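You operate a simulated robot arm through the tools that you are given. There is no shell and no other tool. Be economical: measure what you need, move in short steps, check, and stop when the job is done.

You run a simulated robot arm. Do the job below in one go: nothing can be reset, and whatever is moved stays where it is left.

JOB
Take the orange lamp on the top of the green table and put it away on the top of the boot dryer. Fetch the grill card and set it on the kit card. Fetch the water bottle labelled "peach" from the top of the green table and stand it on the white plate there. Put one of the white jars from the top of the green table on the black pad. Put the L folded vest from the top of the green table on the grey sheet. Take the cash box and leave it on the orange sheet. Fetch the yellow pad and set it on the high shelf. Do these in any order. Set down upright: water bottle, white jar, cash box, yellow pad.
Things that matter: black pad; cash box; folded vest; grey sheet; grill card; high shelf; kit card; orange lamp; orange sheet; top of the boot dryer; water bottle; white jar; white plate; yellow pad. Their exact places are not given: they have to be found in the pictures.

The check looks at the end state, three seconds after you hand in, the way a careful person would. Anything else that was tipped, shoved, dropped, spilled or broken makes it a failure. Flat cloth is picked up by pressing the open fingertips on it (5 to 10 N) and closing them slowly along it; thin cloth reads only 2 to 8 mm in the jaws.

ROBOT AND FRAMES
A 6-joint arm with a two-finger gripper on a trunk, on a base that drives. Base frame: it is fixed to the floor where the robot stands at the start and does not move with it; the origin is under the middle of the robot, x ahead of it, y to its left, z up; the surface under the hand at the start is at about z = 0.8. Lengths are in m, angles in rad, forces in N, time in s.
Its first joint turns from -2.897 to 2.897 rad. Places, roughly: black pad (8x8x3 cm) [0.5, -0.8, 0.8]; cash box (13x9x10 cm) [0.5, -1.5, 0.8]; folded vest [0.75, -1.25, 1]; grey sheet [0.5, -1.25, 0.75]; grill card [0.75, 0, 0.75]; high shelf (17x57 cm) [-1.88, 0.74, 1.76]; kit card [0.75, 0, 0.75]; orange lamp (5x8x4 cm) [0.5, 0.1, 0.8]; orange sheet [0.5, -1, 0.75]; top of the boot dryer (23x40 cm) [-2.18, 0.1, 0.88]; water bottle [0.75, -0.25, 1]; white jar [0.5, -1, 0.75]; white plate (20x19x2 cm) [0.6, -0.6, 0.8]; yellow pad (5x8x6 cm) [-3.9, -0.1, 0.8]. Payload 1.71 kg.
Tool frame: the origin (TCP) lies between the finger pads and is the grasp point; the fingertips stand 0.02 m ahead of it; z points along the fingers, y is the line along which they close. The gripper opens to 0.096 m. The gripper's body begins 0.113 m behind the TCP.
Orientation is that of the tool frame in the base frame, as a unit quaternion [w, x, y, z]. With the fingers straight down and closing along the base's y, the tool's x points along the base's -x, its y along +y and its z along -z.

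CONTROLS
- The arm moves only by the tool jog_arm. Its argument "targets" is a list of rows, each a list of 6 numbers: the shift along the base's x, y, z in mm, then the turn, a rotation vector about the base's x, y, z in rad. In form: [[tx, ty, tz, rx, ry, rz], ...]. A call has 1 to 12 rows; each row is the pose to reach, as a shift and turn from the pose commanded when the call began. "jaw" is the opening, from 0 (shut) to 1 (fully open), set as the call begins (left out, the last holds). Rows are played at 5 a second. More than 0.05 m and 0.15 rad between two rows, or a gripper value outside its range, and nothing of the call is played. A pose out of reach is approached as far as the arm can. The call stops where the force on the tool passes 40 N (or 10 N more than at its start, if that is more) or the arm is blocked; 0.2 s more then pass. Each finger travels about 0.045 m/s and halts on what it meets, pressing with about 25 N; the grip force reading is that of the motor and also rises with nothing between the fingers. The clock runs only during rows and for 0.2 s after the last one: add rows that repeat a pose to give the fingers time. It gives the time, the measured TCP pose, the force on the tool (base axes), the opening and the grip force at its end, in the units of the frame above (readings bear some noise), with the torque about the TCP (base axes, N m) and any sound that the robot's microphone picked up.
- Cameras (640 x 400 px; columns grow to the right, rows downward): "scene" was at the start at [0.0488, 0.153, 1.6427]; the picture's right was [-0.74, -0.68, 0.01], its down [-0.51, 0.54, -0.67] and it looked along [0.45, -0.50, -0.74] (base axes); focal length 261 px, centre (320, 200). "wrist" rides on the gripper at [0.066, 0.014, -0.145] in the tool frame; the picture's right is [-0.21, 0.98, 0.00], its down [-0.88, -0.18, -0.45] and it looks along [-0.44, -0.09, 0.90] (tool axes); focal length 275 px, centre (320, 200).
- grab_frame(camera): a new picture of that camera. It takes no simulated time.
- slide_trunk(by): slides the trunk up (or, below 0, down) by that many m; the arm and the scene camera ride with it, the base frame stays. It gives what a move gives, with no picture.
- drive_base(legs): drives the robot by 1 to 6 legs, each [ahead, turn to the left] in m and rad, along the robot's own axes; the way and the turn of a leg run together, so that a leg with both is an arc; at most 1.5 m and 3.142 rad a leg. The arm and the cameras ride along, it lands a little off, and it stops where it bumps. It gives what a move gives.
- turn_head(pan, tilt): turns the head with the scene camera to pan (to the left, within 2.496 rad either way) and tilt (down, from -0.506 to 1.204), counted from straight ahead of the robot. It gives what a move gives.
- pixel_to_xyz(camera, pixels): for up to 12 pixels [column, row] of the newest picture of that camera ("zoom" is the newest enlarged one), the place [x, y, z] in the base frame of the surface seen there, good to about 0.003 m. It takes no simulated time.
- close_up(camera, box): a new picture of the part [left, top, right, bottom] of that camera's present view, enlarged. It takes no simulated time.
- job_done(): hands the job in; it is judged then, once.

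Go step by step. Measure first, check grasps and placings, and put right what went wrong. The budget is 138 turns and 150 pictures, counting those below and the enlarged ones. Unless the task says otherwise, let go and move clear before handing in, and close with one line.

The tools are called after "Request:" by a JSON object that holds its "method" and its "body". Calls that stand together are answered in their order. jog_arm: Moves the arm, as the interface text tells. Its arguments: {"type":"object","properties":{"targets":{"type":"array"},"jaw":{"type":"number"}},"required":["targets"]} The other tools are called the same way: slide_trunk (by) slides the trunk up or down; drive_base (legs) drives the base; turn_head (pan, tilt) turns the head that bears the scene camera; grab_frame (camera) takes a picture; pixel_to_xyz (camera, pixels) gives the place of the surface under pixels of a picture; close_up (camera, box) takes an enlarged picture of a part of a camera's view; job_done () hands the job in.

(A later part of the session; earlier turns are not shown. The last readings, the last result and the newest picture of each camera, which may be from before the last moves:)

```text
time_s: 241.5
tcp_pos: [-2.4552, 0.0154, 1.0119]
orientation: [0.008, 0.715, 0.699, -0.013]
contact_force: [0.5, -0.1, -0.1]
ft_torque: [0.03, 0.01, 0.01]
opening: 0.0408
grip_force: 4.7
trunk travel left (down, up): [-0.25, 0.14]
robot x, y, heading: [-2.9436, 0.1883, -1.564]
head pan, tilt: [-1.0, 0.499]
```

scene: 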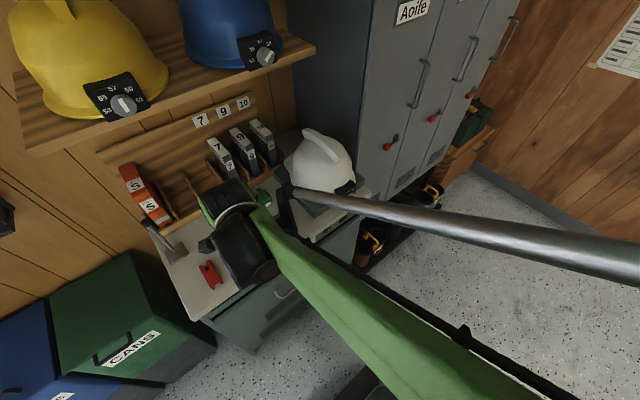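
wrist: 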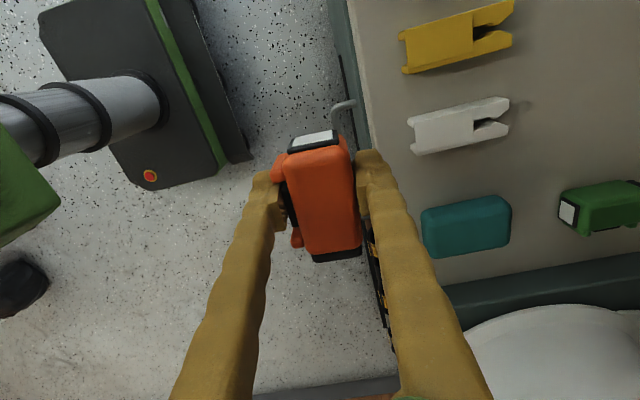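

Request:
{"method": "jog_arm", "body": {"targets": [[-20, 0, 35, 0, 0, 0], [-40, -10, 70, 0, 0, 0], [-75, -25, 95, 0, 0, 0], [-115, -45, 110, 0, 0, 0], [-155, -65, 120, 0, 0, 0], [-195, -85, 130, 0, 0, 0], [-235, -110, 140, 0, 0, 0], [-275, -135, 140, 0, 0, 0], [-315, -160, 140, 0, 0, 0], [-355, -185, 140, 0, 0, 0], [-395, -205, 140, 0, 0, 0], [-435, -215, 140, 0, 0, 0]]}}

Request:
{"method": "drive_base", "body": {"legs": [[0, 1.571]]}}

Request:
{"method": "turn_head", "body": {"pan": 0.1, "tilt": 0.6}}

Request:
{"method": "grab_frame", "body": {"camera": "scene"}}

```text
time_s: 244.1
tcp_pos: [-2.8901, -0.2007, 1.1529]
orientation: [0.008, 0.715, 0.699, -0.013]
contact_force: [0.6, -1.0, -1.3]
ft_torque: [0.0, -0.01, 0.0]
opening: 0.0405
grip_force: 5.4
trunk travel left (down, up): [-0.25, 0.14]
robot x, y, heading: [-2.9418, 0.1957, -1.57]
head pan, tilt: [-1.0, 0.499]
```

```text
time_s: 250.4
tcp_pos: [-2.5499, 0.2534, 1.1531]
orientation: [0.014, 0.005, 1.0, -0.004]
contact_force: [0.6, 0.0, -1.7]
ft_torque: [0.03, 0.04, -0.02]
opening: 0.0406
grip_force: 4.9
trunk travel left (down, up): [-0.25, 0.14]
robot x, y, heading: [-2.9451, 0.1874, 0.011]
head pan, tilt: [-1.0, 0.499]
```

```text
time_s: 251.7
tcp_pos: [-2.5805, 0.2539, 1.1623]
orientation: [0.029, 0.004, 1.0, -0.003]
contact_force: [0.4, -0.2, -2.4]
ft_torque: [0.0, 0.02, -0.02]
opening: 0.041
grip_force: 4.7
trunk travel left (down, up): [-0.25, 0.14]
robot x, y, heading: [-2.9419, 0.1939, 0.016]
head pan, tilt: [0.099, 0.6]
```

```text
64 pictures are left
```

scene: 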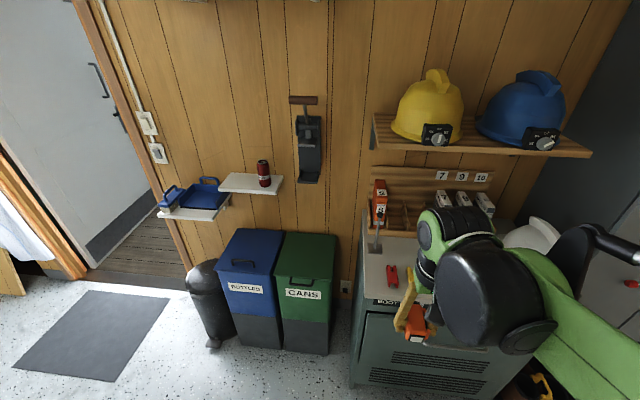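

Now facing the cabinet ("BOOT…" sign at (385,302) confirms the boot dryer). Move to (-2.5,0.10,1.0) with tilt correction, then in.

Request:
{"method": "jog_arm", "body": {"targets": [[20, -38, -10, 0.006, 0.03, 0.008], [40, -76, -25, 0.006, 0.058, 0.008], [60, -114, -45, 0.006, 0.058, 0.008], [80, -154, -60, 0.006, 0.058, 0.008], [80, -154, -105, 0.006, 0.058, 0.008], [80, -154, -150, 0.006, 0.058, 0.008], [120, -154, -175, 0.006, 0.058, 0.008], [165, -154, -180, 0.006, 0.058, 0.008], [210, -154, -180, 0.006, 0.058, 0.008], [255, -154, -180, 0.006, 0.058, 0.008], [300, -154, -180, 0.006, 0.058, 0.008], [300, -154, -180, 0.006, 0.058, 0.008]]}}

Request:
{"method": "grab_frame", "body": {"camera": "wrist"}}

Request:
{"method": "grab_frame", "body": {"camera": "scene"}}

```text
time_s: 254.3
tcp_pos: [-2.2697, 0.1012, 0.9787]
orientation: [-0.007, 0.001, 1.0, 0.0]
contact_force: [-1.4, 0.1, -0.9]
ft_torque: [0.01, -0.03, -0.02]
opening: 0.0408
grip_force: 4.8
trunk travel left (down, up): [-0.25, 0.14]
robot x, y, heading: [-2.9415, 0.1895, 0.015]
head pan, tilt: [0.099, 0.6]
```

```text
63 pictures are left
```

wrist: 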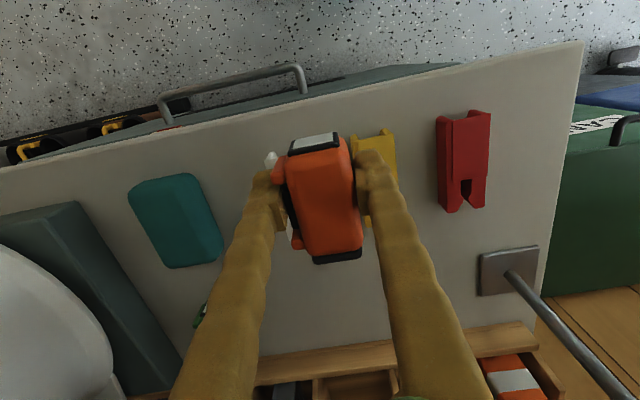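

```text
62 pictures are left
```

scene: 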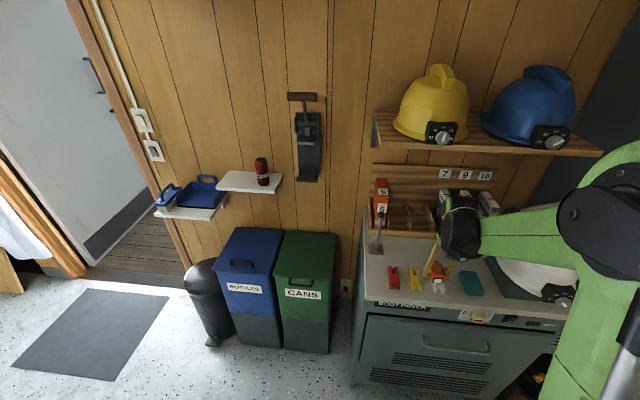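

Request:
{"method": "jog_arm", "body": {"targets": [[30, 0, -15, 0, 0, 0], [60, 0, -22, 0, 0, 0], [90, 0, -22, 0, 0, 0], [120, 0, -25, 0, 0, 0], [148, 0, -30, 0, 0, 0], [148, 0, -30, 0, 0, 0]]}}

Request:
{"method": "grab_frame", "body": {"camera": "wrist"}}

Request:
{"method": "close_up", "body": {"camera": "scene", "box": [350, 90, 590, 320]}}

```text
time_s: 255.7
tcp_pos: [-2.1189, 0.0973, 0.9473]
orientation: [-0.008, 0.001, 1.0, -0.001]
contact_force: [-0.4, -0.3, -0.7]
ft_torque: [-0.02, 0.09, 0.0]
opening: 0.0403
grip_force: 5.6
trunk travel left (down, up): [-0.25, 0.14]
robot x, y, heading: [-2.9473, 0.1913, 0.015]
head pan, tilt: [0.099, 0.6]
```

```text
61 pictures are left
```

wrist: 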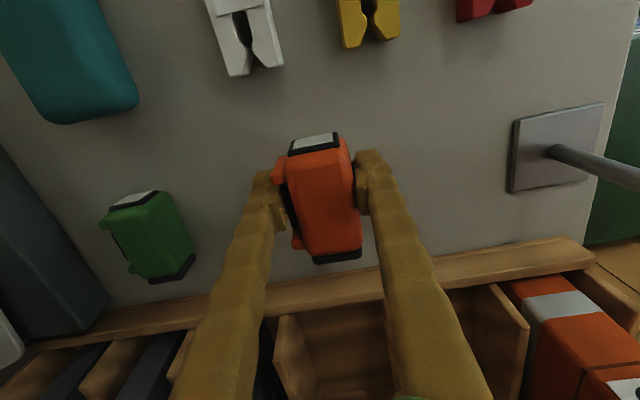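

```text
1.74 times, centred on (470, 205) of scene
```

zoom: 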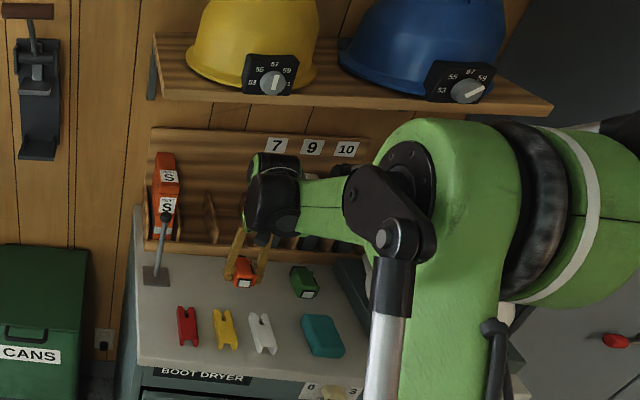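

Lamp is over a free spot beside the green one. Lower it.

Request:
{"method": "jog_arm", "body": {"targets": [[0, 0, -20, 0, 0.01, 0], [0, 0, -32, 0, 0.016, 0], [0, 0, -36, 0, 0.016, 0], [0, 0, -38, 0, 0.016, 0], [0, 0, -38, 0, 0.016, 0]]}}

Request:
{"method": "jog_arm", "body": {"targets": [[0, 0, -1, 0, 0, 0], [0, 0, -2, 0, 0, 0], [0, 0, -2, 0, 0, 0]]}}

```text
time_s: 256.9
tcp_pos: [-2.1187, 0.0985, 0.9102]
orientation: [-0.014, 0.001, 1.0, -0.002]
contact_force: [-0.2, -0.1, -1.3]
ft_torque: [0.0, -0.02, 0.04]
opening: 0.0409
grip_force: 4.8
trunk travel left (down, up): [-0.25, 0.14]
robot x, y, heading: [-2.9454, 0.1918, 0.016]
head pan, tilt: [0.099, 0.6]
```

```text
time_s: 257.7
tcp_pos: [-2.1182, 0.0994, 0.9063]
orientation: [-0.015, 0.001, 1.0, -0.001]
contact_force: [0.6, -0.3, -1.0]
ft_torque: [-0.01, 0.05, -0.03]
opening: 0.0407
grip_force: 5.3
trunk travel left (down, up): [-0.25, 0.14]
robot x, y, heading: [-2.9445, 0.1954, 0.016]
head pan, tilt: [0.099, 0.6]
```

Tilt is 0.03 the wrong way; correct it and lower to contact.

Request:
{"method": "jog_arm", "body": {"targets": [[0, 0, 1, 0, -0.03, 0], [0, 0, 0, 0, -0.03, 0], [0, 0, -1, 0, -0.03, 0], [0, 0, -1, 0, -0.03, 0]]}}

Request:
{"method": "jog_arm", "body": {"targets": [[0, 0, -1, 0, 0, 0], [0, 0, -1, 0, 0, 0]]}}

```text
time_s: 258.7
tcp_pos: [-2.119, 0.1, 0.9089]
orientation: [0.001, 0.001, 1.0, -0.001]
contact_force: [-0.3, 0.1, -1.8]
ft_torque: [-0.03, 0.02, 0.02]
opening: 0.0406
grip_force: 5.1
trunk travel left (down, up): [-0.25, 0.14]
robot x, y, heading: [-2.9431, 0.1939, 0.013]
head pan, tilt: [0.099, 0.6]
```

```text
time_s: 259.3
tcp_pos: [-2.1192, 0.1, 0.9052]
orientation: [0.001, 0.001, 1.0, -0.001]
contact_force: [0.0, 0.1, -1.2]
ft_torque: [0.0, 0.02, 0.0]
opening: 0.0405
grip_force: 4.7
trunk travel left (down, up): [-0.25, 0.14]
robot x, y, heading: [-2.9427, 0.1895, 0.014]
head pan, tilt: [0.099, 0.6]
```

Request:
{"method": "jog_arm", "body": {"targets": [[0, 0, -1, 0, 0, 0], [0, 0, -2, 0, 0, 0], [0, 0, -2, 0, 0, 0]]}}

Request:
{"method": "close_up", "body": {"camera": "wrist", "box": [220, 100, 420, 280]}}

```text
time_s: 260.1
tcp_pos: [-2.1182, 0.099, 0.9038]
orientation: [0.001, 0.001, 1.0, 0.0]
contact_force: [0.1, 0.4, 6.6]
ft_torque: [-0.12, 0.02, 0.0]
opening: 0.0407
grip_force: 5.0
trunk travel left (down, up): [-0.25, 0.14]
robot x, y, heading: [-2.9417, 0.1906, 0.015]
head pan, tilt: [0.099, 0.6]
```

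```text
2.22 times, centred on (320, 190) of wrist
```

zoom: 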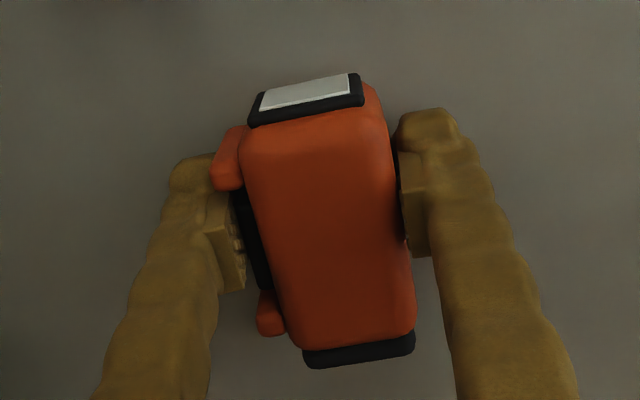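

Contact at +6.6 N. Release, rise a bit and withdraw.

Request:
{"method": "jog_arm", "body": {"targets": [[0, 0, 1, 0, 0, 0], [0, 0, 1, 0, 0, 0], [0, 0, 1, 0, 0, 0], [0, 0, 1, 0, 0, 0]], "jaw": 0.68}}

Request:
{"method": "jog_arm", "body": {"targets": [[0, 0, 30, 0, 0, 0], [0, 0, 65, 0, 0, 0], [-40, 0, 75, 0, 0, 0], [-85, 0, 80, 0, 0, 0], [-130, 0, 90, 0, 0, 0], [-175, 0, 100, 0, 0, 0], [-220, 0, 115, 0, 0, 0], [-265, 0, 130, 0, 0, 0], [-310, 0, 150, 0, 0, 0], [-355, 0, 170, 0, 0, 0], [-395, 0, 195, 0, 0, 0]]}}

Request:
{"method": "close_up", "body": {"camera": "scene", "box": [350, 150, 590, 320]}}

```text
time_s: 261.1
tcp_pos: [-2.1184, 0.0995, 0.9054]
orientation: [0.001, 0.0, 1.0, -0.001]
contact_force: [-0.1, -0.4, -0.7]
ft_torque: [-0.01, 0.0, 0.02]
opening: 0.0654
grip_force: 0.1
trunk travel left (down, up): [-0.25, 0.14]
robot x, y, heading: [-2.9459, 0.1897, 0.016]
head pan, tilt: [0.099, 0.6]
```

```text
time_s: 263.5
tcp_pos: [-2.5163, 0.1007, 1.1036]
orientation: [0.002, 0.002, 1.0, -0.001]
contact_force: [-0.8, -0.8, -0.2]
ft_torque: [-0.01, -0.02, -0.02]
opening: 0.0653
grip_force: 0.1
trunk travel left (down, up): [-0.25, 0.14]
robot x, y, heading: [-2.9463, 0.1922, 0.019]
head pan, tilt: [0.099, 0.6]
```

```text
2.35 times, centred on (470, 235) of scene
```

zoom: 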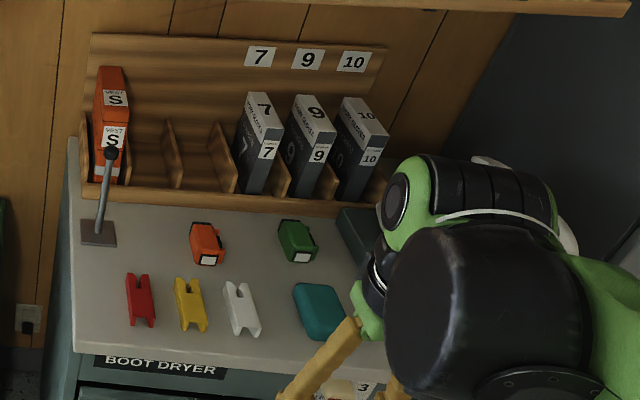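

The lamp stands on the boot dryer. Now turn to the folding table for the yellow pad and look.

Request:
{"method": "drive_base", "body": {"legs": [[0, -1.43], [0, -1.43]]}}

Request:
{"method": "turn_head", "body": {"pan": 0.35, "tilt": 0.6}}

Request:
{"method": "grab_frame", "body": {"camera": "scene"}}

Request:
{"method": "grab_frame", "body": {"camera": "wrist"}}

```text
time_s: 274.5
tcp_pos: [-3.3845, 0.1424, 1.1034]
orientation: [0.0, 0.988, 0.156, -0.001]
contact_force: [-0.2, -0.8, -0.2]
ft_torque: [-0.04, 0.0, 0.01]
opening: 0.0653
grip_force: 0.1
trunk travel left (down, up): [-0.25, 0.14]
robot x, y, heading: [-2.946, 0.188, -2.808]
head pan, tilt: [0.099, 0.6]
```

```text
time_s: 275.3
tcp_pos: [-3.3801, 0.1448, 1.1042]
orientation: [-0.001, 0.988, 0.156, -0.003]
contact_force: [-0.2, 1.3, 0.2]
ft_torque: [-0.09, 0.04, -0.02]
opening: 0.0653
grip_force: 0.2
trunk travel left (down, up): [-0.25, 0.14]
robot x, y, heading: [-2.9427, 0.183, -2.809]
head pan, tilt: [0.351, 0.6]
```

```text
57 pictures are left
```

scene: 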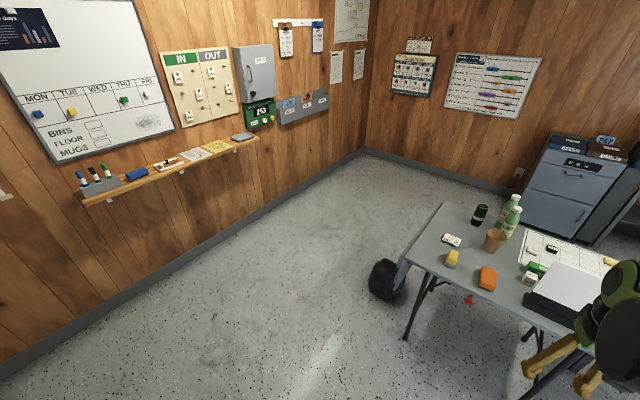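

```text
56 pictures are left
```

wrist: 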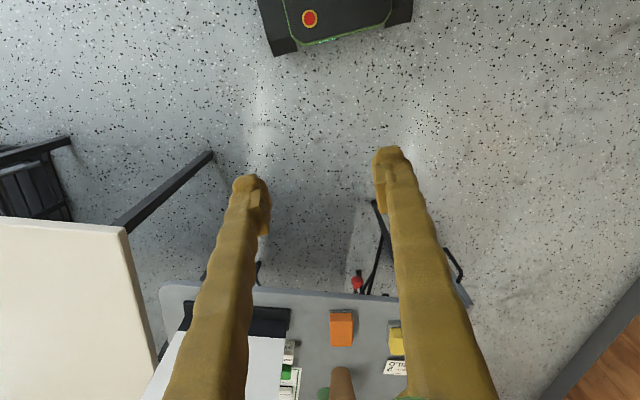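

Request:
{"method": "close_up", "body": {"camera": "scene", "box": [400, 190, 640, 340]}}

Request:
{"method": "pixel_to_xyz", "body": {"camera": "zoom", "pixels": [[135, 165], [135, 185], [145, 175], [125, 175], [232, 225], [240, 240], [60, 190], [300, 320], [490, 190], [560, 190], [200, 250], [135, 130]]}}

```text
2.67 times, centred on (520, 265) of scene
```

zoom: 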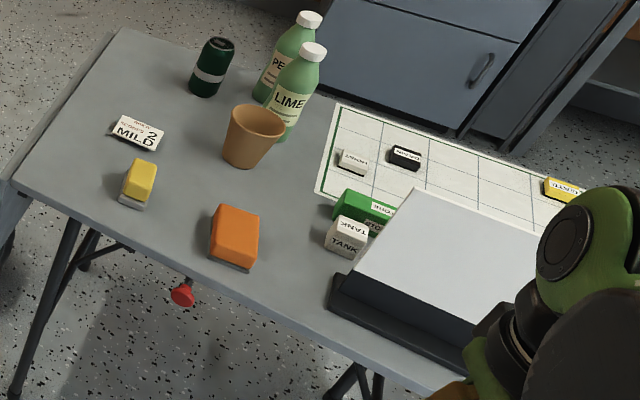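

```text
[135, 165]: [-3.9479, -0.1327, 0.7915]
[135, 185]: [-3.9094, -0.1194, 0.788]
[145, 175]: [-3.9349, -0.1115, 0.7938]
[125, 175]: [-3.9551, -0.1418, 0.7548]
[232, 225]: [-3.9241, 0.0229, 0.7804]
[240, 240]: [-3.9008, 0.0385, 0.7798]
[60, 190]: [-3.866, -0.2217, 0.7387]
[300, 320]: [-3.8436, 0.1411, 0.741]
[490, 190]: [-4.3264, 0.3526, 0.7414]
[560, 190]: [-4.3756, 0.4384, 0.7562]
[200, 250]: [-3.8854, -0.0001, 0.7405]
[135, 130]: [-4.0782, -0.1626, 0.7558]
```

The yellow pad is at (-3.92,-0.125), top z≈0.793, table z≈0.74. Drive ahead 0.25 and move over it.

Request:
{"method": "drive_base", "body": {"legs": [[0.25, 0]]}}

Request:
{"method": "jog_arm", "body": {"targets": [[0, 0, 0, 0, 0, 0]]}}

```text
time_s: 277.6
tcp_pos: [-3.5982, 0.0661, 1.1096]
orientation: [0.0, 0.987, 0.159, -0.01]
contact_force: [0.3, 0.3, 0.0]
ft_torque: [-0.02, 0.06, 0.02]
opening: 0.0656
grip_force: 0.1
trunk travel left (down, up): [-0.25, 0.14]
robot x, y, heading: [-3.1753, 0.1049, -2.807]
head pan, tilt: [0.351, 0.6]
```

```text
time_s: 278.0
tcp_pos: [-3.6133, 0.0609, 1.1045]
orientation: [0.0, 0.987, 0.158, -0.003]
contact_force: [-1.8, 0.3, 1.1]
ft_torque: [0.05, -0.24, -0.02]
opening: 0.0655
grip_force: 0.0
trunk travel left (down, up): [-0.25, 0.14]
robot x, y, heading: [-3.1785, 0.1075, -2.809]
head pan, tilt: [0.351, 0.6]
```

Request:
{"method": "jog_arm", "body": {"targets": [[-38, -23, 0, 0, 0, 0], [-76, -46, 0, 0, 0, 0], [-114, -69, 0, 0, 0, 0], [-152, -93, 0, 0, 0, 0], [-190, -116, -10, 0, 0, 0], [-228, -139, -20, 0, 0, 0], [-268, -163, -30, 0, 0, 0], [-305, -186, -40, 0, 0, 0], [-305, -186, -85, 0, 0, 0], [-305, -186, -130, 0, 0, 0], [-305, -186, -175, 0, 0, 0], [-305, -186, -175, 0, 0, 0]], "jaw": 0.9}}

Request:
{"method": "grab_frame", "body": {"camera": "wrist"}}

Request:
{"method": "close_up", "body": {"camera": "wrist", "box": [240, 60, 400, 200]}}

```text
time_s: 280.6
tcp_pos: [-3.9072, -0.1193, 0.9315]
orientation: [0.0, 0.987, 0.158, -0.007]
contact_force: [-0.4, -0.3, 0.7]
ft_torque: [0.02, -0.04, 0.0]
opening: 0.0862
grip_force: 0.0
trunk travel left (down, up): [-0.25, 0.14]
robot x, y, heading: [-3.1799, 0.1026, -2.806]
head pan, tilt: [0.351, 0.6]
```

```text
54 pictures are left
```

wrist: 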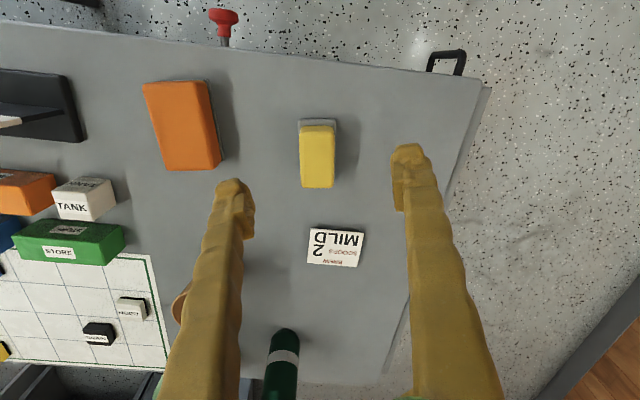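

```text
2.86 times, centred on (320, 130) of wrist
```

zoom: 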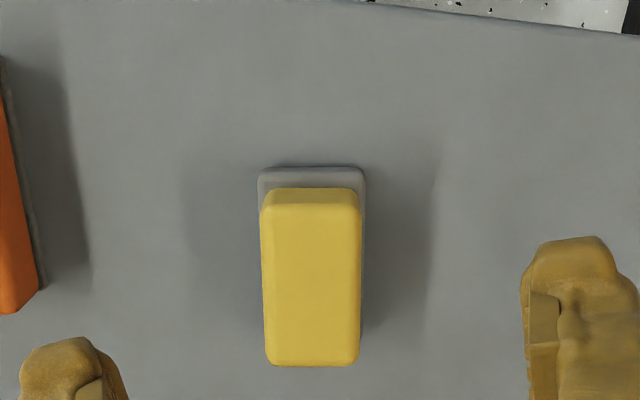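

Request:
{"method": "pixel_to_xyz", "body": {"camera": "zoom", "pixels": [[265, 210], [357, 210], [357, 355], [270, 360], [312, 285], [310, 175], [262, 175], [363, 175], [200, 250]]}}

```text
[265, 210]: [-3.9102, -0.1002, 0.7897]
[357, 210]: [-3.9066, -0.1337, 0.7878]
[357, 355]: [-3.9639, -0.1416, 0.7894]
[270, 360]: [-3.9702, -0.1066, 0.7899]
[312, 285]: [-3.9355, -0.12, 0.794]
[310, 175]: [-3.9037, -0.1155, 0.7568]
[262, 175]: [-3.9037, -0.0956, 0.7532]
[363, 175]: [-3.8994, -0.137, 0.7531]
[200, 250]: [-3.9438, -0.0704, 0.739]
```

Pad centre (-3.937,-0.120), 35 mm wide, yaw differs by −0.18 from the tool. Align, descend and grip.

Request:
{"method": "jog_arm", "body": {"targets": [[-30, -1, -25, 0.002, -0.014, -0.09], [-30, -1, -60, 0.002, -0.014, -0.18], [-30, -1, -100, 0.002, -0.014, -0.18], [-30, -1, -135, 0.002, -0.014, -0.18], [-30, -1, -153, 0.002, -0.014, -0.18], [-30, -1, -153, 0.002, -0.014, -0.18]]}}

Request:
{"method": "close_up", "body": {"camera": "wrist", "box": [200, 60, 440, 260]}}

```text
time_s: 282.0
tcp_pos: [-3.9366, -0.1237, 0.7803]
orientation: [-0.001, 0.998, 0.07, 0.0]
contact_force: [-0.5, -0.2, 0.8]
ft_torque: [-0.02, 0.01, 0.01]
opening: 0.0864
grip_force: 0.1
trunk travel left (down, up): [-0.25, 0.14]
robot x, y, heading: [-3.1763, 0.1058, -2.81]
head pan, tilt: [0.351, 0.6]
```

```text
2.00 times, centred on (320, 160) of wrist
```

zoom: 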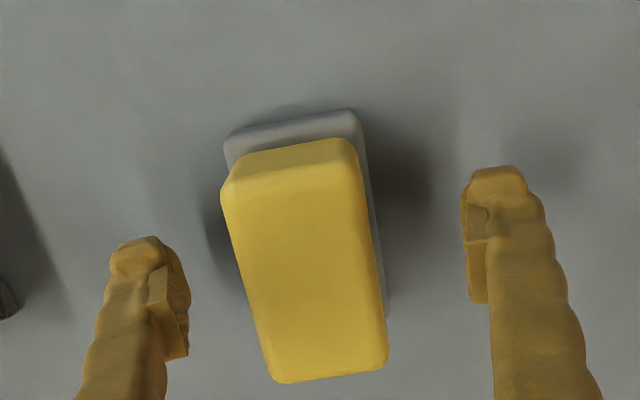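

Request:
{"method": "jog_arm", "body": {"targets": [[0, 1, -2, 0, 0, 0], [0, 1, -2, 0, 0, 0], [0, 1, -2, 0, 0, 0], [0, 1, -2, 0, 0, 0], [0, 1, -2, 0, 0, 0], [0, 1, -2, 0, 0, 0], [0, 1, -2, 0, 0, 0]], "jaw": 0}}

Request:
{"method": "jog_arm", "body": {"targets": [[0, 0, 25, 0, 0, 0], [0, 0, 60, 0, 0, 0], [0, 0, 60, 0, 0, 0]]}}

Request:
{"method": "close_up", "body": {"camera": "wrist", "box": [200, 60, 440, 260]}}

```text
time_s: 283.6
tcp_pos: [-3.9368, -0.1219, 0.7781]
orientation: [0.0, 0.998, 0.068, 0.0]
contact_force: [0.1, 0.2, 1.2]
ft_torque: [-0.02, 0.0, -0.02]
opening: 0.0369
grip_force: 25.4
trunk travel left (down, up): [-0.25, 0.14]
robot x, y, heading: [-3.1785, 0.102, -2.812]
head pan, tilt: [0.351, 0.6]
```

```text
time_s: 284.4
tcp_pos: [-3.9378, -0.1216, 0.8395]
orientation: [-0.001, 0.998, 0.069, -0.002]
contact_force: [-0.5, -0.5, -0.4]
ft_torque: [0.0, 0.03, 0.0]
opening: 0.0369
grip_force: 24.9
trunk travel left (down, up): [-0.25, 0.14]
robot x, y, heading: [-3.1783, 0.1047, -2.806]
head pan, tilt: [0.351, 0.6]
```

```text
2.00 times, centred on (320, 160) of wrist
```

zoom: 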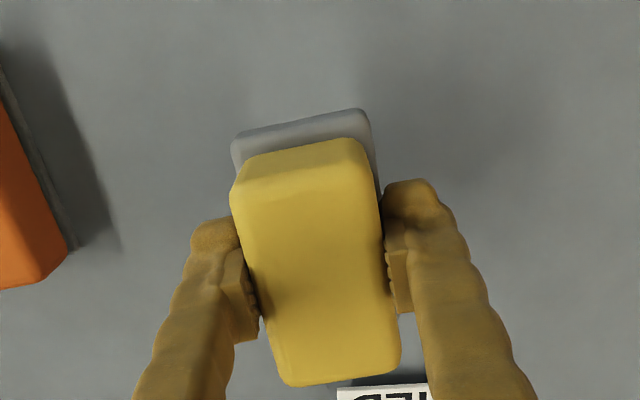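

Pad gripped (37 mm) and lifted. Retract the arm to the robot's front, turn toward the door side and view the shelf area.

Request:
{"method": "jog_arm", "body": {"targets": [[0, 0, 45, 0, 0, 0], [20, 10, 85, 0, 0, 0], [55, 20, 115, 0, 0, 0], [95, 30, 140, 0, 0, 0], [135, 40, 165, 0, 0, 0], [175, 50, 190, 0, 0, 0], [215, 60, 210, 0, 0, 0], [255, 70, 230, 0, 0, 0], [295, 80, 250, 0, 0, 0], [330, 90, 260, 0, 0, 0], [330, 90, 260, 0, 0, 0]]}}

Request:
{"method": "drive_base", "body": {"legs": [[0, -1.2], [0, -1.13]]}}

Request:
{"method": "turn_head", "body": {"pan": -0.4, "tilt": 0.4}}

Request:
{"method": "grab_frame", "body": {"camera": "scene"}}

```text
time_s: 286.8
tcp_pos: [-3.6083, -0.0318, 1.0957]
orientation: [0.0, 0.998, 0.068, 0.0]
contact_force: [0.1, -1.3, -0.6]
ft_torque: [0.03, -0.05, -0.01]
opening: 0.0372
grip_force: 24.8
trunk travel left (down, up): [-0.25, 0.14]
robot x, y, heading: [-3.1757, 0.1012, -2.806]
head pan, tilt: [0.351, 0.6]
```

```text
time_s: 296.1
tcp_pos: [-2.9732, 0.506, 1.0968]
orientation: [0.0, -0.449, 0.894, -0.001]
contact_force: [0.0, 0.5, -0.3]
ft_torque: [-0.01, 0.0, 0.0]
opening: 0.037
grip_force: 25.6
trunk travel left (down, up): [-0.25, 0.14]
robot x, y, heading: [-3.1831, 0.1047, 1.127]
head pan, tilt: [0.351, 0.6]
```

```text
time_s: 297.2
tcp_pos: [-2.9824, 0.4852, 1.1043]
orientation: [0.009, -0.449, 0.894, 0.006]
contact_force: [-0.7, -1.0, -0.6]
ft_torque: [0.08, 0.0, -0.01]
opening: 0.037
grip_force: 24.9
trunk travel left (down, up): [-0.25, 0.14]
robot x, y, heading: [-3.1836, 0.1064, 1.126]
head pan, tilt: [-0.4, 0.4]
```

```text
50 pictures are left
```

scene: 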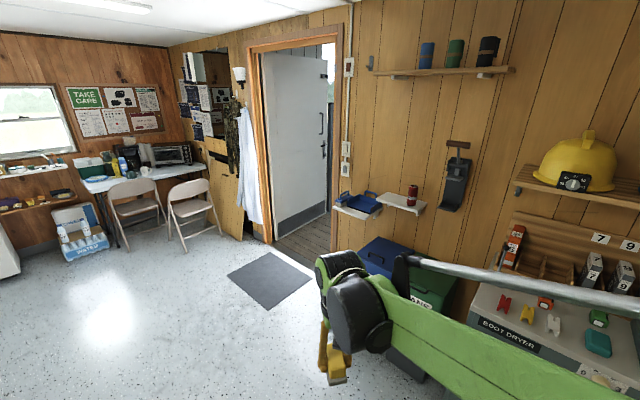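

Request:
{"method": "close_up", "body": {"camera": "scene", "box": [360, 20, 530, 100]}}

Request:
{"method": "pixel_to_xyz", "body": {"camera": "zoom", "pixels": [[60, 192], [200, 188], [300, 187], [400, 186], [560, 183], [110, 185], [255, 130], [360, 110], [480, 110], [245, 185], [380, 180]]}}

Request:
{"method": "pixel_to_xyz", "body": {"camera": "scene", "pixels": [[370, 250], [395, 270], [440, 300], [410, 205], [360, 205], [340, 265], [365, 290], [470, 180], [410, 385], [330, 290]]}}

```text
3.76 times, centred on (445, 60) of scene
```

zoom: 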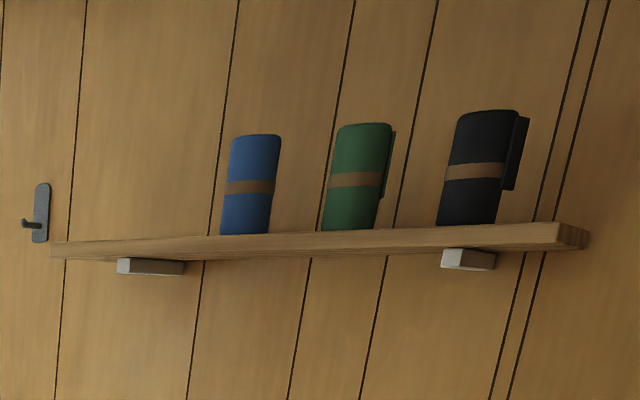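

```text
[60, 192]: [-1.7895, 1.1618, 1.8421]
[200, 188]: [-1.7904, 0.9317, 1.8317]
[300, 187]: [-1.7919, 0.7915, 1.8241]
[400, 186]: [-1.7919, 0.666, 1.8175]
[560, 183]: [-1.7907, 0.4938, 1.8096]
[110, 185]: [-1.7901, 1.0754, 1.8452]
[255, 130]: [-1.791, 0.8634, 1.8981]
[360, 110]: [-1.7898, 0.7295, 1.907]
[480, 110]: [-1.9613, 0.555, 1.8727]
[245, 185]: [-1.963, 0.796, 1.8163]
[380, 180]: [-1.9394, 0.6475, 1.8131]
```

```text
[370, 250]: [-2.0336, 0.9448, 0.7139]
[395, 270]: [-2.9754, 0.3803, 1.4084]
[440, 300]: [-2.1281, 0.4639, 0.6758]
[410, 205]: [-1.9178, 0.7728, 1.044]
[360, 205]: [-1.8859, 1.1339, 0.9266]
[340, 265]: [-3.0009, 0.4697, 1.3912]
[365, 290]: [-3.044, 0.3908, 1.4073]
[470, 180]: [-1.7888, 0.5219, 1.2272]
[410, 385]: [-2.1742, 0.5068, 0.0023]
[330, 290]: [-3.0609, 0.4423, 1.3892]
```

Shelf spans y≈0.46–1.03, x −1.79…−1.96, with flasks at y<0.83; free spot at (-1.885,0.93). I'll park sideways (facing +y) near (-2.55,0.90) so the arm works on its right side.

Request:
{"method": "pixel_to_xyz", "body": {"camera": "zoom", "pixels": [[150, 245], [150, 241], [100, 246], [100, 252], [300, 240], [450, 237], [270, 236], [440, 225]]}}

Request:
{"method": "drive_base", "body": {"legs": [[0, -0.229], [1.0, 0], [0, 0.674]]}}

Request:
{"method": "turn_head", "body": {"pan": -1.2, "tilt": 0.5}}

Request:
{"method": "grab_frame", "body": {"camera": "scene"}}

```text
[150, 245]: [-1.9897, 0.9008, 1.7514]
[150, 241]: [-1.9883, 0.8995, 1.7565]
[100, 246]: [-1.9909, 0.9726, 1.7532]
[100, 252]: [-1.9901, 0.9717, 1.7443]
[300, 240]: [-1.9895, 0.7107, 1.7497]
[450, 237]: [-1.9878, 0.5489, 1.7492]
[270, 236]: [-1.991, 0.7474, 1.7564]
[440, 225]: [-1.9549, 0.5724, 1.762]
```

```text
time_s: 308.1
tcp_pos: [-2.5528, 1.342, 1.1025]
orientation: [0.004, -0.643, 0.766, 0.004]
contact_force: [0.5, -0.3, -1.4]
ft_torque: [0.03, 0.0, 0.01]
opening: 0.0369
grip_force: 24.9
trunk travel left (down, up): [-0.25, 0.14]
robot x, y, heading: [-2.5553, 0.9028, 1.598]
head pan, tilt: [-0.4, 0.4]
```

```text
time_s: 309.3
tcp_pos: [-2.5526, 1.3396, 1.1038]
orientation: [0.006, -0.644, 0.765, 0.006]
contact_force: [0.5, 2.2, -0.9]
ft_torque: [-0.25, 0.03, -0.03]
opening: 0.0369
grip_force: 24.8
trunk travel left (down, up): [-0.25, 0.14]
robot x, y, heading: [-2.5606, 0.9073, 1.598]
head pan, tilt: [-1.201, 0.499]
```

```text
48 pictures are left
```

scene: 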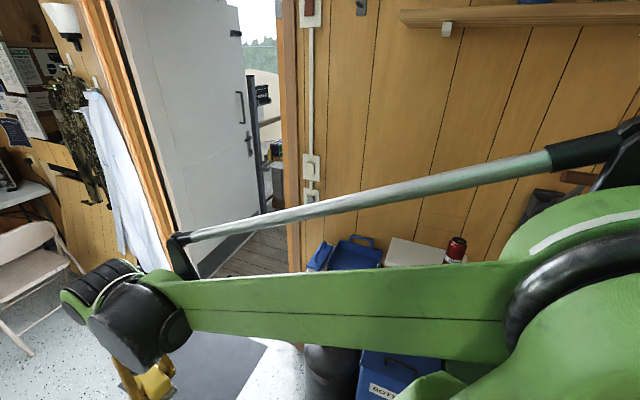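

Shelf top z≈1.76, front edge x=-1.99. Raise the trunk and check ceiling height.

Request:
{"method": "slide_trunk", "body": {"by": 0.14}}

Request:
{"method": "turn_head", "body": {"pan": -0.9, "tilt": -0.2}}

Request:
{"method": "grab_frame", "body": {"camera": "scene"}}

Request:
{"method": "pixel_to_xyz", "body": {"camera": "scene", "pixels": [[320, 20], [500, 40], [500, 10], [100, 30], [600, 180], [560, 200]]}}

```text
time_s: 310.9
tcp_pos: [-2.553, 1.3166, 1.2502]
orientation: [0.012, -0.643, 0.766, 0.014]
contact_force: [0.2, 0.5, -1.6]
ft_torque: [-0.05, 0.0, 0.03]
opening: 0.0367
grip_force: 24.9
trunk travel left (down, up): [-0.39, 0.0]
robot x, y, heading: [-2.5611, 0.9044, 1.598]
head pan, tilt: [-1.201, 0.499]
```

```text
time_s: 312.0
tcp_pos: [-2.5525, 1.3126, 1.2515]
orientation: [0.013, -0.643, 0.766, 0.015]
contact_force: [-0.4, 0.1, -1.9]
ft_torque: [0.03, 0.03, -0.01]
opening: 0.0368
grip_force: 24.9
trunk travel left (down, up): [-0.39, 0.0]
robot x, y, heading: [-2.5588, 0.904, 1.597]
head pan, tilt: [-0.901, -0.201]
```

```text
47 pictures are left
```

scene: 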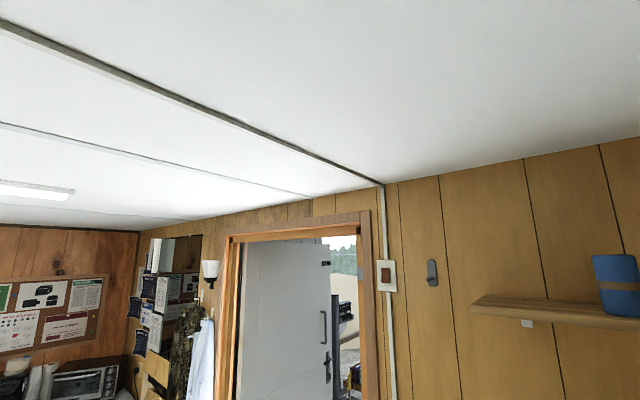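

```text
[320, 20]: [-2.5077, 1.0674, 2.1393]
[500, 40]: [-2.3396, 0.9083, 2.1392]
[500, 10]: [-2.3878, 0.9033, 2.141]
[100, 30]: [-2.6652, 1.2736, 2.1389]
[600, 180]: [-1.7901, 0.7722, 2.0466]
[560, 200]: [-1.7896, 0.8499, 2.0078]
```

The ceiling is at z=2.14 – too low for a vertical tool at shelf height. I'll regrasp the pad with the tool pitched ~45° using the empty cream table: lower the trunk, face the table and approach.

Request:
{"method": "slide_trunk", "body": {"by": -0.14}}

Request:
{"method": "drive_base", "body": {"legs": [[0, 1.545], [0.4, 0]]}}

Request:
{"method": "turn_head", "body": {"pan": 0.0, "tilt": 0.8}}

Request:
{"method": "grab_frame", "body": {"camera": "scene"}}

```text
time_s: 313.7
tcp_pos: [-2.5529, 1.3297, 1.1075]
orientation: [0.009, -0.643, 0.765, 0.009]
contact_force: [0.3, 1.3, 0.2]
ft_torque: [-0.02, -0.04, 0.04]
opening: 0.0368
grip_force: 25.1
trunk travel left (down, up): [-0.25, 0.14]
robot x, y, heading: [-2.5571, 0.9068, 1.596]
head pan, tilt: [-0.901, -0.201]
```

```text
time_s: 322.7
tcp_pos: [-3.3785, 0.9148, 1.1059]
orientation: [0.001, 0.995, -0.094, -0.014]
contact_force: [0.0, 0.3, -1.4]
ft_torque: [0.02, -0.04, -0.02]
opening: 0.0369
grip_force: 25.0
trunk travel left (down, up): [-0.25, 0.14]
robot x, y, heading: [-2.9592, 0.902, -3.137]
head pan, tilt: [-0.901, -0.201]
```

```text
time_s: 324.0
tcp_pos: [-3.3561, 0.9145, 1.1143]
orientation: [0.002, 0.995, -0.094, -0.025]
contact_force: [0.9, -0.5, -0.4]
ft_torque: [0.0, 0.11, -0.03]
opening: 0.0367
grip_force: 25.5
trunk travel left (down, up): [-0.25, 0.14]
robot x, y, heading: [-2.9566, 0.9024, -3.128]
head pan, tilt: [0.0, 0.799]
```

```text
46 pictures are left
```

scene: 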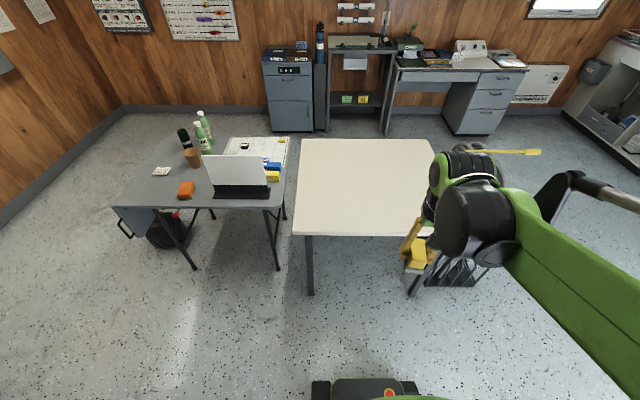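

Request:
{"method": "pixel_to_xyz", "body": {"camera": "scene", "pixels": [[295, 230], [330, 232], [360, 232], [400, 232], [420, 230], [350, 215], [520, 152], [410, 285]]}}

```text
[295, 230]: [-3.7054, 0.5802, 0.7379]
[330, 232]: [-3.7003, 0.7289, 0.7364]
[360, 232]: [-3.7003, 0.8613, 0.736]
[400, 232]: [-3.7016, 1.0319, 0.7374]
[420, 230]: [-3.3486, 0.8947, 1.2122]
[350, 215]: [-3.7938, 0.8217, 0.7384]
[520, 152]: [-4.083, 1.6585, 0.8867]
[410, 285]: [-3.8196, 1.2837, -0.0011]
```

Table edge x=-3.70, z=0.738. Bring the pad to (-3.755,0.88), aligned along x.

Request:
{"method": "jog_arm", "body": {"targets": [[-44, -4, 0, 0, -0.025, 0.05], [-88, -8, 0, 0, -0.05, 0.1], [-132, -12, 0, 0, -0.05, 0.15], [-176, -16, 0, 0, -0.05, 0.19], [-220, -20, -10, 0, -0.05, 0.19], [-264, -24, -20, 0, -0.05, 0.19], [-308, -28, -35, 0, -0.05, 0.19], [-352, -32, -55, 0, -0.05, 0.19], [-396, -35, -75, 0, -0.05, 0.19], [-400, -35, -120, 0, -0.05, 0.19], [-400, -35, -165, 0, -0.05, 0.19], [-400, -35, -210, 0, -0.05, 0.19]]}}

Request:
{"method": "jog_arm", "body": {"targets": [[0, 0, -45, 0, 0, 0], [0, 0, -85, 0, 0, 0], [0, 0, -100, 0, 0, 0], [0, 0, -100, 0, 0, 0]]}}

Request:
{"method": "close_up", "body": {"camera": "wrist", "box": [160, 0, 480, 300]}}

```text
time_s: 326.6
tcp_pos: [-3.7649, 0.8808, 0.9002]
orientation: [0.002, 1.0, 0.001, 0.004]
contact_force: [-0.7, -0.4, -1.2]
ft_torque: [0.02, -0.1, 0.04]
opening: 0.0367
grip_force: 24.9
trunk travel left (down, up): [-0.25, 0.14]
robot x, y, heading: [-2.9594, 0.9007, -3.129]
head pan, tilt: [0.0, 0.799]
```

```text
time_s: 327.6
tcp_pos: [-3.7629, 0.8814, 0.8018]
orientation: [0.002, 1.0, 0.001, 0.003]
contact_force: [-0.2, 0.3, -0.6]
ft_torque: [0.0, 0.02, 0.03]
opening: 0.0368
grip_force: 25.4
trunk travel left (down, up): [-0.25, 0.14]
robot x, y, heading: [-2.9578, 0.9051, -3.128]
head pan, tilt: [0.0, 0.799]
```

```text
1.33 times, centred on (320, 150) of wrist
```

zoom: 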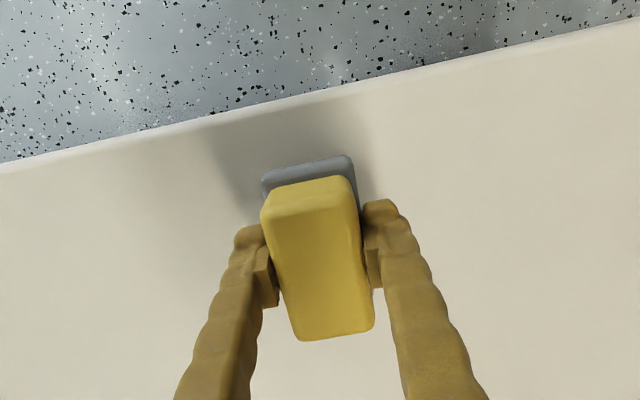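

Request:
{"method": "jog_arm", "body": {"targets": [[0, 0, -15, 0, 0, 0], [0, 0, -22, 0, 0, 0], [0, 0, -24, 0, 0, 0], [0, 0, -25, 0, 0, 0], [0, 0, -25, 0, 0, 0]]}}

Request:
{"method": "jog_arm", "body": {"targets": [[0, 0, -1, 0, 0, 0], [0, 0, -2, 0, 0, 0], [0, 0, -2, 0, 0, 0]]}}

```text
time_s: 328.8
tcp_pos: [-3.7618, 0.8795, 0.7781]
orientation: [0.002, 1.0, 0.001, 0.003]
contact_force: [-0.1, 0.1, -1.0]
ft_torque: [-0.01, 0.0, 0.01]
opening: 0.0369
grip_force: 25.8
trunk travel left (down, up): [-0.25, 0.14]
robot x, y, heading: [-2.961, 0.9025, -3.128]
head pan, tilt: [0.0, 0.799]
```

```text
time_s: 329.6
tcp_pos: [-3.7617, 0.8796, 0.7769]
orientation: [0.001, 1.0, 0.001, 0.002]
contact_force: [-3.6, -5.2, 25.2]
ft_torque: [0.03, 0.55, 0.05]
opening: 0.0369
grip_force: 24.8
trunk travel left (down, up): [-0.25, 0.14]
robot x, y, heading: [-2.9561, 0.9029, -3.134]
head pan, tilt: [0.0, 0.799]
```

Contact. Back off 1.5 mm, release, rise 80 mm, then pitch the tool 45° forward.

Request:
{"method": "jog_arm", "body": {"targets": [[0, 0, 1.5, 0, 0, 0], [0, 0, 1.5, 0, 0, 0], [0, 0, 1.5, 0, 0, 0], [0, 0, 1.5, 0, 0, 0]], "jaw": 0.75}}

Request:
{"method": "jog_arm", "body": {"targets": [[0, 0, 40, 0, 0, 0], [0, 0, 80, 0, 0, 0], [0, 0, 90, 0, 0.13, 0], [0, 0, 90, 0, 0.26, 0], [0, 0, 90, 0, 0.39, 0], [0, 0, 90, 0, 0.52, 0], [0, 0, 90, 0, 0.65, 0], [0, 0, 90, 0, 0.785, 0], [0, 0, 90, 0, 0.785, 0]]}}

Request:
{"method": "grab_frame", "body": {"camera": "wrist"}}

Request:
{"method": "close_up", "body": {"camera": "scene", "box": [280, 120, 520, 300]}}

```text
time_s: 330.6
tcp_pos: [-3.7619, 0.8801, 0.777]
orientation: [0.001, 1.0, 0.0, 0.003]
contact_force: [-0.2, 0.1, 0.5]
ft_torque: [-0.02, -0.02, -0.02]
opening: 0.0718
grip_force: 0.0
trunk travel left (down, up): [-0.25, 0.14]
robot x, y, heading: [-2.9591, 0.9029, -3.127]
head pan, tilt: [0.0, 0.799]
```

```text
time_s: 332.6
tcp_pos: [-3.7616, 0.8811, 0.8671]
orientation: [0.001, 0.925, 0.002, -0.38]
contact_force: [0.5, 0.8, -0.2]
ft_torque: [-0.01, -0.02, 0.03]
opening: 0.0721
grip_force: 0.0
trunk travel left (down, up): [-0.25, 0.14]
robot x, y, heading: [-2.9593, 0.9015, -3.127]
head pan, tilt: [0.0, 0.799]
```

```text
44 pictures are left
```

wrist: 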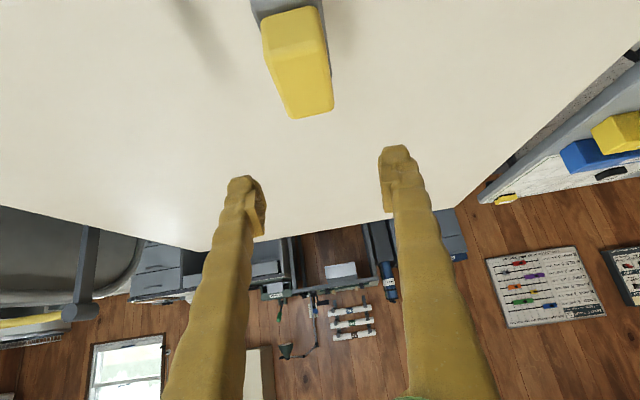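

```text
2.22 times, centred on (400, 210) of scene
```

zoom: 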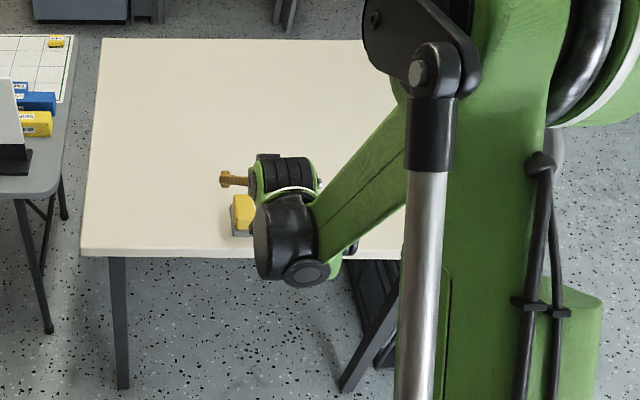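

Tool is pitched 45°. Descend onto the pad and grip.

Request:
{"method": "jog_arm", "body": {"targets": [[0, 0, -40, 0, 0, 0], [0, 0, -70, 0, 0, 0], [0, 0, -87, 0, 0, 0], [0, 0, -93, 0, 0, 0], [0, 0, -93, 0, 0, 0]]}}

Request:
{"method": "close_up", "body": {"camera": "wrist", "box": [160, 0, 480, 300]}}

```text
time_s: 333.8
tcp_pos: [-3.7619, 0.8793, 0.7739]
orientation: [0.001, 0.926, 0.002, -0.378]
contact_force: [-0.4, 0.1, -0.1]
ft_torque: [0.01, -0.01, -0.01]
opening: 0.0722
grip_force: 0.1
trunk travel left (down, up): [-0.25, 0.14]
robot x, y, heading: [-2.9595, 0.9016, -3.131]
head pan, tilt: [0.0, 0.799]
```

```text
1.33 times, centred on (320, 150) of wrist
```

zoom: 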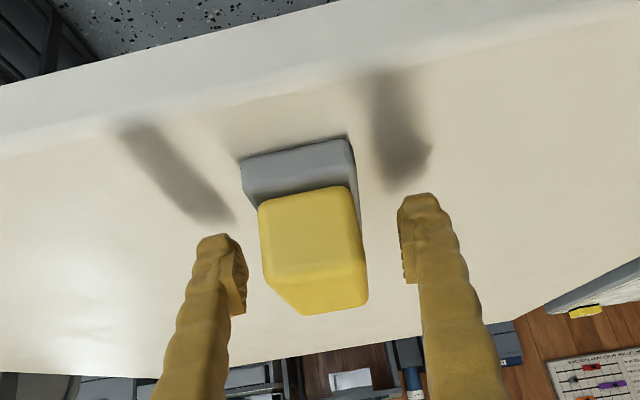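

Request:
{"method": "jog_arm", "body": {"targets": [[0, 0, 0, 0, 0, 0], [0, 0, 0, 0, 0, 0], [0, 0, 0, 0, 0, 0], [0, 0, 0, 0, 0, 0], [0, 0, 0, 0, 0, 0], [0, 0, 0, 0, 0, 0]], "jaw": 0}}

Request:
{"method": "jog_arm", "body": {"targets": [[0, 0, 20, 0, 0, 0], [0, 0, 60, 0, 0, 0], [0, 0, 60, 0, 0, 0]]}}

Request:
{"method": "grab_frame", "body": {"camera": "wrist"}}

Request:
{"method": "close_up", "body": {"camera": "scene", "box": [320, 150, 480, 270]}}

```text
time_s: 335.2
tcp_pos: [-3.762, 0.879, 0.7739]
orientation: [0.001, 0.925, 0.003, -0.38]
contact_force: [-1.4, 1.4, 5.0]
ft_torque: [0.04, 0.16, -0.04]
opening: 0.0384
grip_force: 25.3
trunk travel left (down, up): [-0.25, 0.14]
robot x, y, heading: [-2.9601, 0.8998, -3.13]
head pan, tilt: [0.0, 0.799]
```

```text
time_s: 336.0
tcp_pos: [-3.7592, 0.8796, 0.8353]
orientation: [0.001, 0.925, 0.002, -0.379]
contact_force: [0.3, 0.3, -0.7]
ft_torque: [0.0, 0.01, -0.01]
opening: 0.0382
grip_force: 25.0
trunk travel left (down, up): [-0.25, 0.14]
robot x, y, heading: [-2.9593, 0.9032, -3.13]
head pan, tilt: [0.0, 0.799]
```

```text
41 pictures are left
```

wrist: 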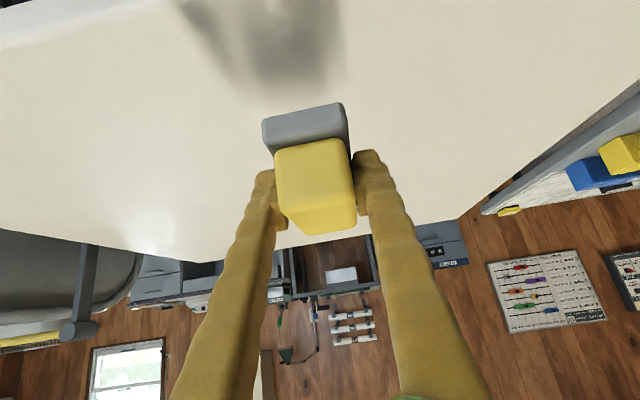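

```text
3.33 times, centred on (400, 210) of scene
```

zoom: 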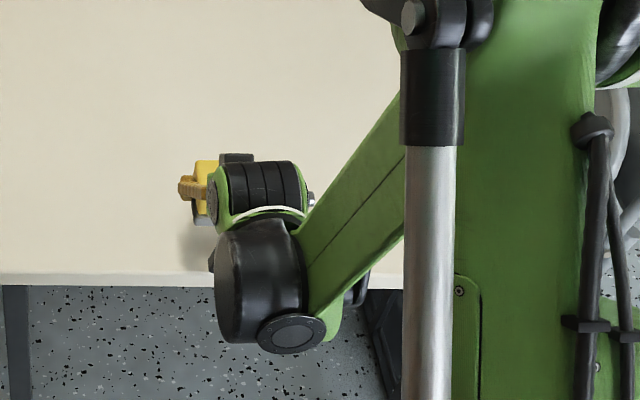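

Pad is regripped with the tool pitched. Retract, then drive to face the shelf from about (-2.66,1.05).

Request:
{"method": "jog_arm", "body": {"targets": [[15, 0, 40, 0, 0, 0], [40, 0, 80, 0, 0, 0], [70, 0, 115, 0, 0, 0], [105, 0, 145, 0, 0, 0], [140, 0, 175, 0, 0, 0], [175, 0, 205, 0, 0, 0], [215, 0, 230, 0, 0, 0], [255, 0, 250, 0, 0, 0], [295, 0, 265, 0, 0, 0], [320, 0, 275, 0, 0, 0], [320, 0, 275, 0, 0, 0]]}}

Request:
{"method": "drive_base", "body": {"legs": [[0, -1.35], [0, -1.345], [0.334, 0], [0, -0.458]]}}

Request:
{"method": "turn_head", "body": {"pan": -0.1, "tilt": 0.2}}

Request:
{"method": "grab_frame", "body": {"camera": "scene"}}

```text
time_s: 338.4
tcp_pos: [-3.4434, 0.8796, 1.1071]
orientation: [0.002, 0.925, 0.002, -0.379]
contact_force: [0.2, 0.8, -1.2]
ft_torque: [0.01, 0.0, 0.0]
opening: 0.0377
grip_force: 25.2
trunk travel left (down, up): [-0.25, 0.14]
robot x, y, heading: [-2.9599, 0.9023, -3.128]
head pan, tilt: [0.0, 0.799]
```

```text
time_s: 353.5
tcp_pos: [-2.1781, 1.0454, 1.1158]
orientation: [0.385, 0.019, 0.923, -0.008]
contact_force: [0.4, -0.1, -2.3]
ft_torque: [0.01, -0.09, 0.01]
opening: 0.0376
grip_force: 24.8
trunk travel left (down, up): [-0.25, 0.14]
robot x, y, heading: [-2.6488, 1.0462, -0.034]
head pan, tilt: [0.0, 0.799]
```

```text
time_s: 354.5
tcp_pos: [-2.1853, 1.0454, 1.1172]
orientation: [0.388, 0.019, 0.922, -0.006]
contact_force: [0.6, -0.1, -2.2]
ft_torque: [0.01, -0.09, 0.02]
opening: 0.0376
grip_force: 25.1
trunk travel left (down, up): [-0.25, 0.14]
robot x, y, heading: [-2.6473, 1.0439, -0.036]
head pan, tilt: [-0.099, 0.201]
```

```text
39 pictures are left
```

scene: 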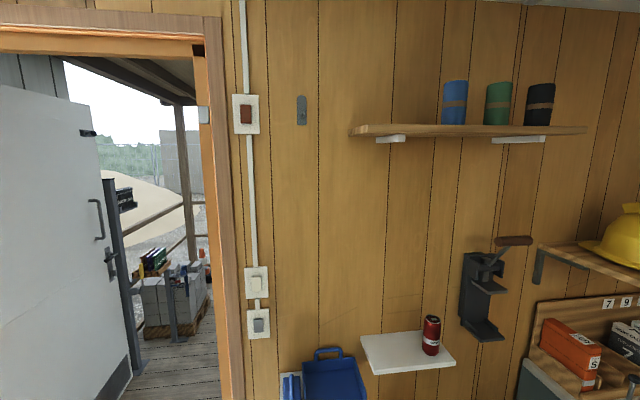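

Shelf and its free left part (350–440,128) are clear. Measure again, and raise the trunk.

Request:
{"method": "close_up", "body": {"camera": "scene", "box": [330, 60, 480, 150]}}

Request:
{"method": "pixel_to_xyz", "body": {"camera": "zoom", "pixels": [[90, 310], [150, 300], [300, 295], [440, 290], [485, 260], [480, 200], [570, 200], [100, 295], [400, 275], [250, 280]]}}

Request:
{"method": "slide_trunk", "body": {"by": 0.14}}

```text
4.27 times, centred on (405, 105) of scene
```

zoom: 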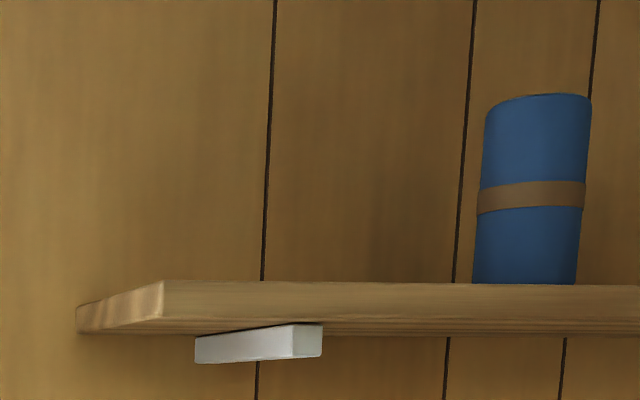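

```text
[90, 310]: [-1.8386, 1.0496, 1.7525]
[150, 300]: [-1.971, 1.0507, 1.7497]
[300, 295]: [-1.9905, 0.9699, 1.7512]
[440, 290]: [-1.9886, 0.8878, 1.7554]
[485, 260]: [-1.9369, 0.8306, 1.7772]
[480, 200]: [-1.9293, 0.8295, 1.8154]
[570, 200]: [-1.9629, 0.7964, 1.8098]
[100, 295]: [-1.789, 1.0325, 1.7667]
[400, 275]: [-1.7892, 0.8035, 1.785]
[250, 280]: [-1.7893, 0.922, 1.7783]
```

```text
time_s: 356.1
tcp_pos: [-2.1798, 1.0448, 1.2542]
orientation: [0.385, 0.018, 0.923, -0.008]
contact_force: [-0.2, -0.3, -1.6]
ft_torque: [0.02, -0.1, -0.01]
opening: 0.038
grip_force: 24.6
trunk travel left (down, up): [-0.39, 0.0]
robot x, y, heading: [-2.6472, 1.0461, -0.034]
head pan, tilt: [-0.099, 0.201]
```

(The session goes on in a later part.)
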